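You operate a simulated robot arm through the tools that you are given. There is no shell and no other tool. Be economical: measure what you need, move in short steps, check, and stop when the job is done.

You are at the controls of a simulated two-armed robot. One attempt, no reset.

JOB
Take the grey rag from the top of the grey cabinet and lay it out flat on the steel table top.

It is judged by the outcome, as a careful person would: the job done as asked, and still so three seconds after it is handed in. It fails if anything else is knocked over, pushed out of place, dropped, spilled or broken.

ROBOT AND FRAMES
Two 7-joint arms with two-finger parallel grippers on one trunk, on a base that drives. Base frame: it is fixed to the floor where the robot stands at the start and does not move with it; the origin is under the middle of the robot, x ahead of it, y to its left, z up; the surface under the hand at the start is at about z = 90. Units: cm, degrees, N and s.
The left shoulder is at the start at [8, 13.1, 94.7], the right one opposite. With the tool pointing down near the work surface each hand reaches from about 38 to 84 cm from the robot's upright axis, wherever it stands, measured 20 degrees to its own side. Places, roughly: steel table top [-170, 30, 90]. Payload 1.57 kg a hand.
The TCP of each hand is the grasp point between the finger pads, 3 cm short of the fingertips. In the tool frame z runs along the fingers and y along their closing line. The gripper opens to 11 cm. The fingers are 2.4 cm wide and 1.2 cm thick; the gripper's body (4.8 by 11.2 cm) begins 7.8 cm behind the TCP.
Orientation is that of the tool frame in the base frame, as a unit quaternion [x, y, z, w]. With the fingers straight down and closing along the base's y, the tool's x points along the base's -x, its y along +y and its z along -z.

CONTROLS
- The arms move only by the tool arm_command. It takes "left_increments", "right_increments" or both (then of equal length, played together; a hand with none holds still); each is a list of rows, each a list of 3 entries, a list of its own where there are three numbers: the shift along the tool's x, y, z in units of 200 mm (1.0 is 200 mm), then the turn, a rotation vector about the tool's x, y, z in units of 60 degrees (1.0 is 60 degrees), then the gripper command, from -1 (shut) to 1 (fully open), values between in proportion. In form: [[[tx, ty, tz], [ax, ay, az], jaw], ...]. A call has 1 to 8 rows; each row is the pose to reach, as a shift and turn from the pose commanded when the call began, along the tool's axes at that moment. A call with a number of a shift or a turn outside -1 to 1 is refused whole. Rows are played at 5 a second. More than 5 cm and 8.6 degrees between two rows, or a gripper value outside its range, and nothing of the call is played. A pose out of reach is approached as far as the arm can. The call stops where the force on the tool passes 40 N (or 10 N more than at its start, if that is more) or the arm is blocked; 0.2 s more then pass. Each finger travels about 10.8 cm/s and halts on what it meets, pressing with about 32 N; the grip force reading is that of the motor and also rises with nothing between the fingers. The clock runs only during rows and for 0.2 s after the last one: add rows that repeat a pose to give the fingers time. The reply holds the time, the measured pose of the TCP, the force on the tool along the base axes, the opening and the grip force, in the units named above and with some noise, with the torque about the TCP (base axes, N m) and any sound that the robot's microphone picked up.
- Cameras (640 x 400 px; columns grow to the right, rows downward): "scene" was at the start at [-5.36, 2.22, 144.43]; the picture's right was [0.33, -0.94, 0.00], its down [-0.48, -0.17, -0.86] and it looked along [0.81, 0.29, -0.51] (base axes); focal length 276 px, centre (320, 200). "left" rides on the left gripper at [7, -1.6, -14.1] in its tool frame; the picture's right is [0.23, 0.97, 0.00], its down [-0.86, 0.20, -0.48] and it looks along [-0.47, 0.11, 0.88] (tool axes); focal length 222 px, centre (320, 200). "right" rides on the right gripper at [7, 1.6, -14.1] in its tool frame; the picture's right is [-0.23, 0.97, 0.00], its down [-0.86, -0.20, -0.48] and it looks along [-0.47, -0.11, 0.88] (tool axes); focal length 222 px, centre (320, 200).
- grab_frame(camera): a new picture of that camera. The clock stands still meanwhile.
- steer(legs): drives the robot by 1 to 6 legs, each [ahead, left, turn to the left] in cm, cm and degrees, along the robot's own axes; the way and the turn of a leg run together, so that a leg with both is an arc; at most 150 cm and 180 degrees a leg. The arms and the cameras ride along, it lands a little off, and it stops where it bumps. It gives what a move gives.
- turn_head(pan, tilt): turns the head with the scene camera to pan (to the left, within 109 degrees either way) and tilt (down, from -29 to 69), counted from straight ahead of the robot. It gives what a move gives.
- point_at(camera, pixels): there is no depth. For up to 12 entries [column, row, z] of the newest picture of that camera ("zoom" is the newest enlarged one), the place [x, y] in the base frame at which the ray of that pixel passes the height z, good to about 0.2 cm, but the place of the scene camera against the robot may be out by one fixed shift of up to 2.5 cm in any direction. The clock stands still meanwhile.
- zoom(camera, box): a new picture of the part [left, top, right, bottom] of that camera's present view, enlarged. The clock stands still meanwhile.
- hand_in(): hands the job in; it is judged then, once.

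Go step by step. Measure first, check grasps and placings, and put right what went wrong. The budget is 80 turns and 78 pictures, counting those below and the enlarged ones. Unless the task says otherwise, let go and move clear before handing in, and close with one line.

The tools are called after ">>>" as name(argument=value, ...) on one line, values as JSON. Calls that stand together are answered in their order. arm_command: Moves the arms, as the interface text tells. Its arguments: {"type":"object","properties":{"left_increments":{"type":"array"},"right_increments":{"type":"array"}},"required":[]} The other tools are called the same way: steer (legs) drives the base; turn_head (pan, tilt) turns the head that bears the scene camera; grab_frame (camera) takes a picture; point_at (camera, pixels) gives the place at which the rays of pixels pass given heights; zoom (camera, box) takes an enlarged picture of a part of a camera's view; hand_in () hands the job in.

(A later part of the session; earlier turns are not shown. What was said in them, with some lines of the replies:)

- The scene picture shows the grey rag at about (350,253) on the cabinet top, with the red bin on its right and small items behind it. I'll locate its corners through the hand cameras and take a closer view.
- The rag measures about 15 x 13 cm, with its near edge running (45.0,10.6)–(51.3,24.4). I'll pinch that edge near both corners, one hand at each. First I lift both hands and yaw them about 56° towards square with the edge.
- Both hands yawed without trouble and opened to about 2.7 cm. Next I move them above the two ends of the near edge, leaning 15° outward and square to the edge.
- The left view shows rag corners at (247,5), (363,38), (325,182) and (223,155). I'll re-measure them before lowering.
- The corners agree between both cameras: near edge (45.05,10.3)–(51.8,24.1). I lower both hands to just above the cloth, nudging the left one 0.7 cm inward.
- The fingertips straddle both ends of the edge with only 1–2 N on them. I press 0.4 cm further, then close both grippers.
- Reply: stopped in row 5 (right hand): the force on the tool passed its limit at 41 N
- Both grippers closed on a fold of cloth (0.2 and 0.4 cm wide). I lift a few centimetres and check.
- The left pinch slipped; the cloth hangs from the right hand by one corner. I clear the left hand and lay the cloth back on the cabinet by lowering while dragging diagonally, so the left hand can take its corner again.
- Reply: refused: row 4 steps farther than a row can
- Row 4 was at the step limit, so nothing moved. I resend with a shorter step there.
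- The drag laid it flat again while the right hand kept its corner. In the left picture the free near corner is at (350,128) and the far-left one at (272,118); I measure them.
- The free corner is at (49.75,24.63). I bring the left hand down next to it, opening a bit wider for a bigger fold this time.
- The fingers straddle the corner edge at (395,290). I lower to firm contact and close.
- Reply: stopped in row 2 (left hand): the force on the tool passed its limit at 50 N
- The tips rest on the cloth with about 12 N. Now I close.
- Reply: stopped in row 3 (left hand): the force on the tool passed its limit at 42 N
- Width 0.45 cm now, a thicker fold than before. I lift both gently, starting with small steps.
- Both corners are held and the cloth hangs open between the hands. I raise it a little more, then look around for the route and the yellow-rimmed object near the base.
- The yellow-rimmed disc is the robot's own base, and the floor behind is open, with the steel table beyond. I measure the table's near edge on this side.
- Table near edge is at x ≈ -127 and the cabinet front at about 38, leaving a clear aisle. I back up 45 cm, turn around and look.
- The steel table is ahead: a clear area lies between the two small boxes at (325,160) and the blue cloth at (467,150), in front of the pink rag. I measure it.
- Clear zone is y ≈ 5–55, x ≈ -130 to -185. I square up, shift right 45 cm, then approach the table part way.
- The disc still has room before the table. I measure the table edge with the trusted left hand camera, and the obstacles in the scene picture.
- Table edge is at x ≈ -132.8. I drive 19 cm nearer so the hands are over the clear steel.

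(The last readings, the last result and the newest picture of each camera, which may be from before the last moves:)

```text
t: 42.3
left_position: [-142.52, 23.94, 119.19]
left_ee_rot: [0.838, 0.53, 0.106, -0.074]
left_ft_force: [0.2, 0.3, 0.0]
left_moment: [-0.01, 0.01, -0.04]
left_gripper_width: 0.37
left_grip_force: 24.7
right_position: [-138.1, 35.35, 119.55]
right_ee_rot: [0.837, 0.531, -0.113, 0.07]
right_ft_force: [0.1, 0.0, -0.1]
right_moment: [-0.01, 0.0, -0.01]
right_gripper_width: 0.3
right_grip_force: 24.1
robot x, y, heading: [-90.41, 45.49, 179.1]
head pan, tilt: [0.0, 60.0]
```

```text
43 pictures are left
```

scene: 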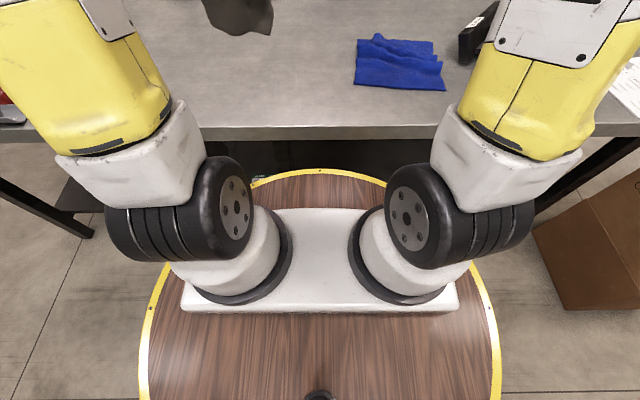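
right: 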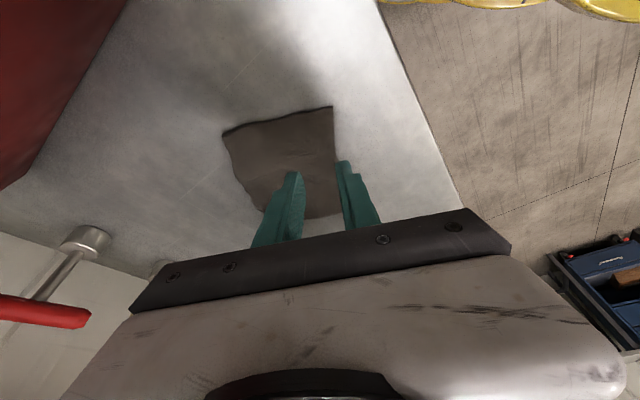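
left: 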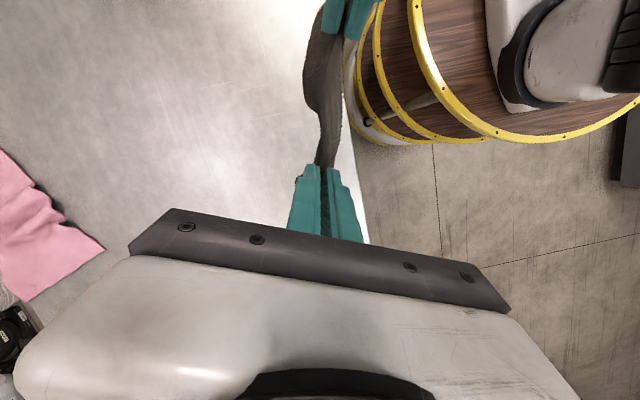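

The hands hang the cloth over clear steel. I move them 16 cm forward across the cloth's width, spread them slightly, and lower until the bottom hem nearly touches.

>>> arm_command(left_increments=[[[-0.02, -0.166, -0.005], [0, 0, 0], -1], [[-0.04, -0.332, -0.011], [0, 0, 0], -1], [[-0.06, -0.498, -0.016], [0, 0, 0], -1], [[-0.08, -0.664, -0.022], [0, 0, 0], -1], [[-0.1, -0.83, -0.027], [0, 0, 0], -1], [[-0.161, -0.83, 0.202], [0, 0, 0], -1], [[-0.223, -0.83, 0.43], [0, 0, 0], -1], [[-0.284, -0.83, 0.659], [0, 0, 0], -1]], right_increments=[[[-0.012, -0.166, 0.003], [0, 0, 0], -1], [[-0.024, -0.332, 0.006], [0, 0, 0], -1], [[-0.037, -0.498, 0.01], [0, 0, 0], -1], [[-0.049, -0.664, 0.013], [0, 0, 0], -1], [[-0.061, -0.83, 0.016], [0, 0, 0], -1], [[0.002, -0.83, 0.249], [0, 0, 0], -1], [[0.064, -0.83, 0.483], [0, 0, 0], -1], [[0.127, -0.83, 0.716], [0, 0, 0], -1]])

>>> turn_head(pan=16, tilt=40)

>>> grab_frame(camera="scene")

>>> grab_frame(camera="left")

```text
t: 44.1
left_position: [-158.35, 28.94, 105.27]
left_ee_rot: [0.838, 0.53, 0.107, -0.074]
left_ft_force: [2.2, 5.5, 0.5]
left_moment: [0.18, -0.02, 0.05]
left_gripper_width: 0.37
left_grip_force: 24.4
right_position: [-153.57, 41.26, 105.3]
right_ee_rot: [0.837, 0.531, -0.114, 0.07]
right_ft_force: [-2.0, -5.2, 0.9]
right_moment: [-0.14, 0.07, -0.01]
right_gripper_width: 0.35
right_grip_force: 24.4
robot x, y, heading: [-90.84, 45.72, 178.9]
head pan, tilt: [0.0, 60.0]
```

```text
t: 45.0
left_position: [-158.43, 28.94, 105.29]
left_ee_rot: [0.837, 0.531, 0.106, -0.074]
left_ft_force: [1.4, 5.7, 0.0]
left_moment: [0.17, -0.06, -0.01]
left_gripper_width: 0.36
left_grip_force: 24.9
right_position: [-153.68, 41.36, 105.35]
right_ee_rot: [0.837, 0.531, -0.114, 0.07]
right_ft_force: [-2.4, -6.6, -0.6]
right_moment: [-0.14, 0.04, 0.01]
right_gripper_width: 0.32
right_grip_force: 24.3
robot x, y, heading: [-90.97, 45.4, 178.9]
head pan, tilt: [16.0, 40.0]
```

```text
42 pictures are left
```

scene: 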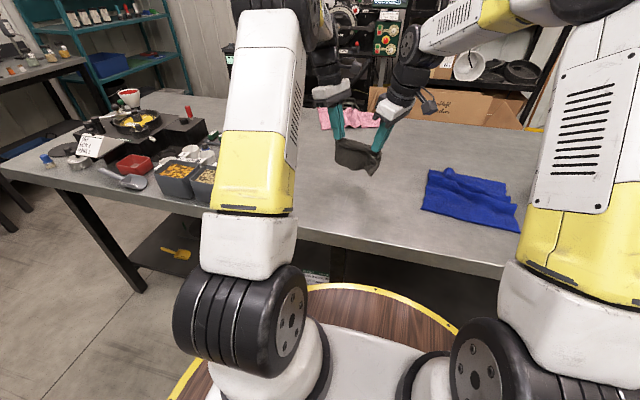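

```text
41 pictures are left
```

left: 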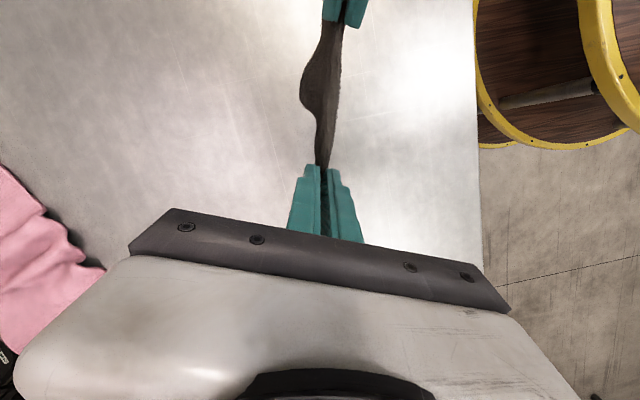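

The cloth hangs taut (about 6 N between the hands) just above clear steel. Now I lay it down in an arc: lower while pulling back towards the robot.

>>> arm_command(left_increments=[[[-0.019, 0.025, 0.072], [0, 0, 0], -1], [[-0.039, 0.15, 0.145], [0, 0, 0], -1], [[-0.065, 0.275, 0.242], [0, 0, 0], -1], [[-0.091, 0.375, 0.338], [0, 0, 0], -1], [[-0.117, 0.45, 0.435], [0, 0, 0], -1], [[-0.137, 0.525, 0.512], [0, 0, 0], -1], [[-0.144, 0.6, 0.536], [0, 0, 0], -1], [[-0.144, 0.65, 0.536], [0, 0, 0], -1]], right_increments=[[[0.019, 0.025, 0.072], [0, 0, 0], -1], [[0.039, 0.15, 0.145], [0, 0, 0], -1], [[0.065, 0.275, 0.242], [0, 0, 0], -1], [[0.091, 0.375, 0.338], [0, 0, 0], -1], [[0.117, 0.45, 0.435], [0, 0, 0], -1], [[0.137, 0.525, 0.512], [0, 0, 0], -1], [[0.144, 0.6, 0.536], [0, 0, 0], -1], [[0.144, 0.65, 0.536], [0, 0, 0], -1]])

>>> zoom(camera="scene", box=[260, 80, 480, 240])

>>> grab_frame(camera="left")

>>> grab_frame(camera="right")

```text
t: 46.8
left_position: [-147.17, 23.73, 93.84]
left_ee_rot: [0.838, 0.53, 0.107, -0.073]
left_ft_force: [0.8, 3.6, 0.3]
left_moment: [0.15, 0.0, -0.05]
left_gripper_width: 0.36
left_grip_force: 24.6
right_position: [-141.77, 35.59, 93.96]
right_ee_rot: [0.837, 0.531, -0.113, 0.07]
right_ft_force: [-2.6, -3.8, -0.5]
right_moment: [-0.07, 0.02, 0.0]
right_gripper_width: 0.33
right_grip_force: 24.8
robot x, y, heading: [-90.41, 45.4, 179.2]
head pan, tilt: [16.0, 40.0]
```

```text
2.50 times, centred on (370, 160) of scene
```

zoom: 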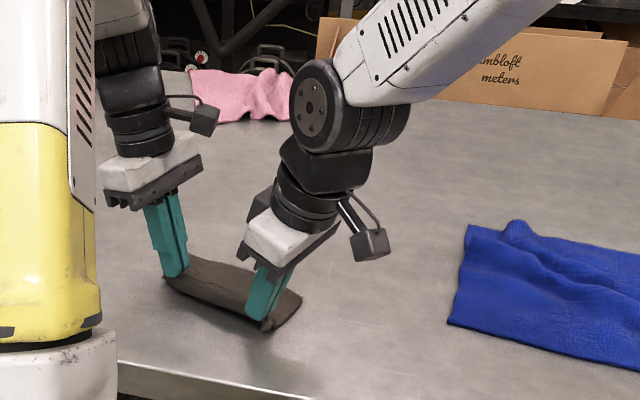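

```text
39 pictures are left
```

left: 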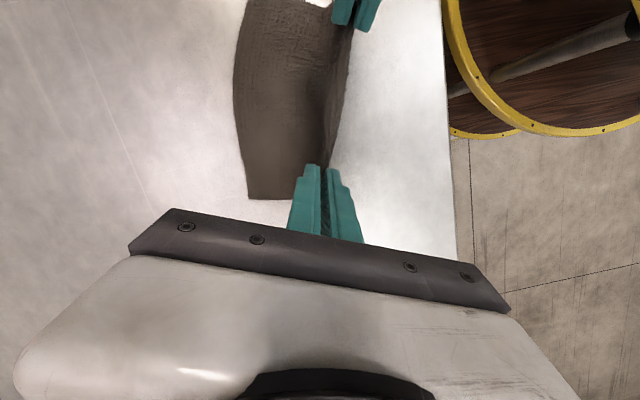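

```text
38 pictures are left
```

right: 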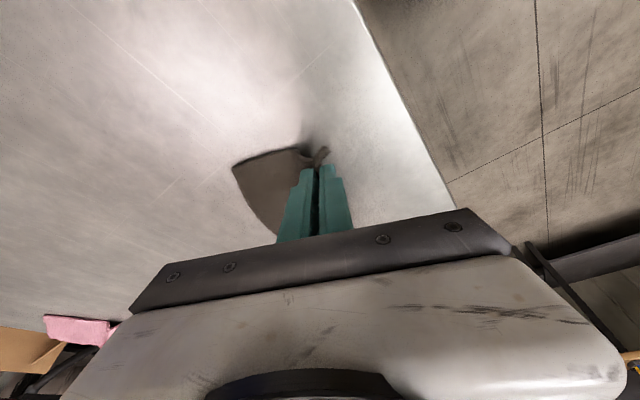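

The cloth is laid out with only the gripped hem still bunched. I lower 0.4 cm and open slowly so the fingers spread the fold.

>>> arm_command(left_increments=[[[-0.005, 0, 0.019], [0, 0, 0], -1], [[-0.005, 0, 0.019], [0, 0, 0], -0.9], [[-0.005, 0, 0.019], [0, 0, 0], -0.8], [[-0.005, 0, 0.019], [0, 0, 0], -0.65], [[-0.005, 0, 0.019], [0, 0, 0], -0.5], [[-0.005, 0, 0.019], [0, 0, 0], -0.4], [[-0.005, 0, 0.019], [0, 0, 0], -0.4]], right_increments=[[[0.005, 0, 0.019], [0, 0, 0], -1], [[0.005, 0, 0.019], [0, 0, 0], -0.9], [[0.005, 0, 0.019], [0, 0, 0], -0.8], [[0.005, 0, 0.019], [0, 0, 0], -0.65], [[0.005, 0, 0.019], [0, 0, 0], -0.5], [[0.005, 0, 0.019], [0, 0, 0], -0.4], [[0.005, 0, 0.019], [0, 0, 0], -0.4]])

>>> zoom(camera="left", box=[180, 0, 440, 240])

>>> zoom(camera="right", box=[180, 60, 440, 260])

```text
t: 48.4
left_position: [-147.12, 23.66, 93.65]
left_ee_rot: [0.838, 0.53, 0.108, -0.074]
left_ft_force: [-0.1, -0.5, -0.1]
left_moment: [0.01, -0.04, -0.01]
left_gripper_width: 3.3
left_grip_force: 0.1
right_position: [-141.83, 35.6, 93.62]
right_ee_rot: [0.837, 0.531, -0.113, 0.07]
right_ft_force: [0.9, 0.2, 0.2]
right_moment: [0.0, 0.0, -0.02]
right_gripper_width: 3.31
right_grip_force: 0.0
robot x, y, heading: [-90.43, 45.76, 179.2]
head pan, tilt: [16.0, 40.0]
```

```text
1.67 times, centred on (310, 120) of left
```

zoom: 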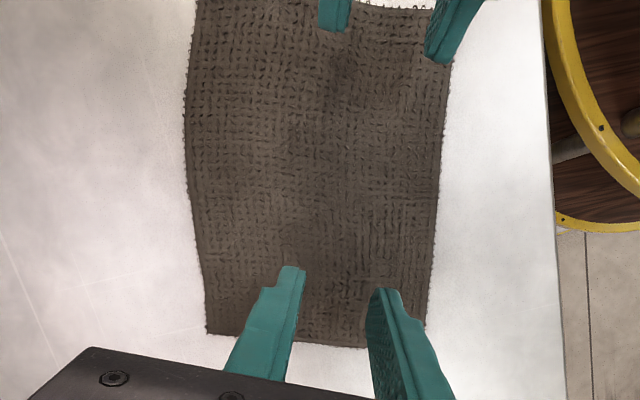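

```text
2.00 times, centred on (310, 160) of right
```

zoom: 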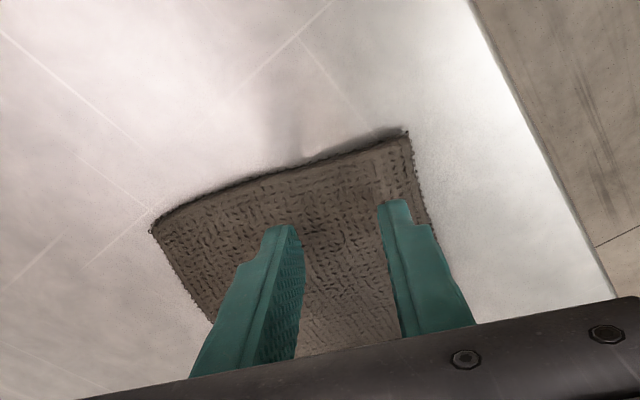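

The fold opened out and the cloth lies flat. I lift both hands straight up, clear of it.

>>> arm_command(left_increments=[[[0.013, 0, -0.048], [0, 0, 0], -0.4], [[0.052, 0, -0.193], [0, 0, 0], -0.4], [[0.104, 0, -0.386], [0, 0, 0], -0.4], [[0.155, 0, -0.58], [0, 0, 0], -0.4], [[0.207, 0, -0.773], [0, 0, 0], -0.4], [[0.259, 0, -0.966], [0, 0, 0], -0.4]], right_increments=[[[-0.013, 0, -0.048], [0, 0, 0], -0.4], [[-0.052, 0, -0.193], [0, 0, 0], -0.4], [[-0.104, 0, -0.386], [0, 0, 0], -0.4], [[-0.155, 0, -0.58], [0, 0, 0], -0.4], [[-0.207, 0, -0.773], [0, 0, 0], -0.4], [[-0.259, 0, -0.966], [0, 0, 0], -0.4]])

>>> zoom(camera="scene", box=[260, 80, 480, 240])

>>> grab_frame(camera="left")

>>> grab_frame(camera="right")

```text
t: 49.8
left_position: [-146.64, 23.63, 113.57]
left_ee_rot: [0.837, 0.531, 0.107, -0.074]
left_ft_force: [0.4, 0.0, -0.4]
left_moment: [-0.01, -0.05, 0.01]
left_gripper_width: 3.29
left_grip_force: 0.0
right_position: [-141.53, 35.73, 113.82]
right_ee_rot: [0.837, 0.531, -0.113, 0.07]
right_ft_force: [-1.0, -0.4, -0.4]
right_moment: [-0.01, -0.03, 0.02]
right_gripper_width: 3.3
right_grip_force: 0.1
robot x, y, heading: [-90.69, 45.64, 179.0]
head pan, tilt: [16.0, 40.0]
```

```text
2.50 times, centred on (370, 160) of scene
```

zoom: 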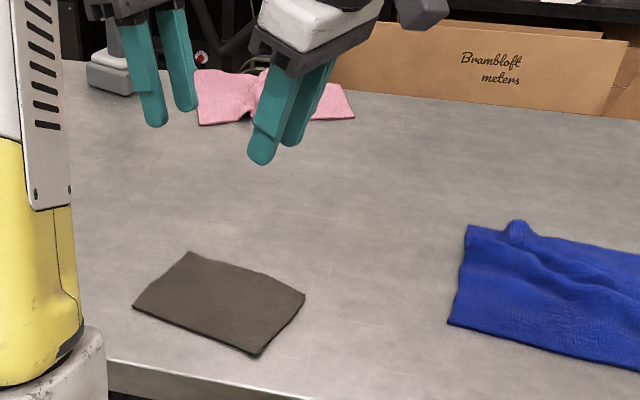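

```text
34 pictures are left
```

left: 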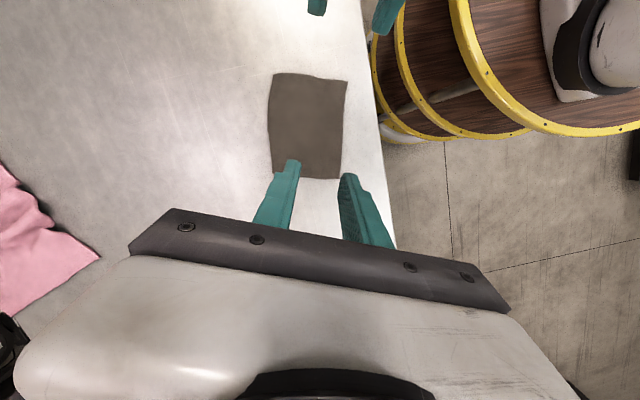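

```text
33 pictures are left
```

right: 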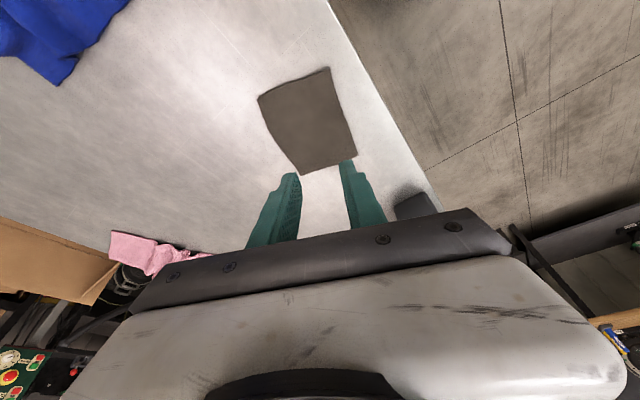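

The scene and both hand views show the rag flat and fully on the steel (corners near (272,73), (347,82), (340,178) and (272,175) in the left picture). The hands are clear, nothing else has been disturbed, and I hand in.

>>> hand_in()

```text
The job is handed in.
```

The grey rag is off the cabinet and lying flat on the steel table top, with both hands clear and nothing else seen to have moved.
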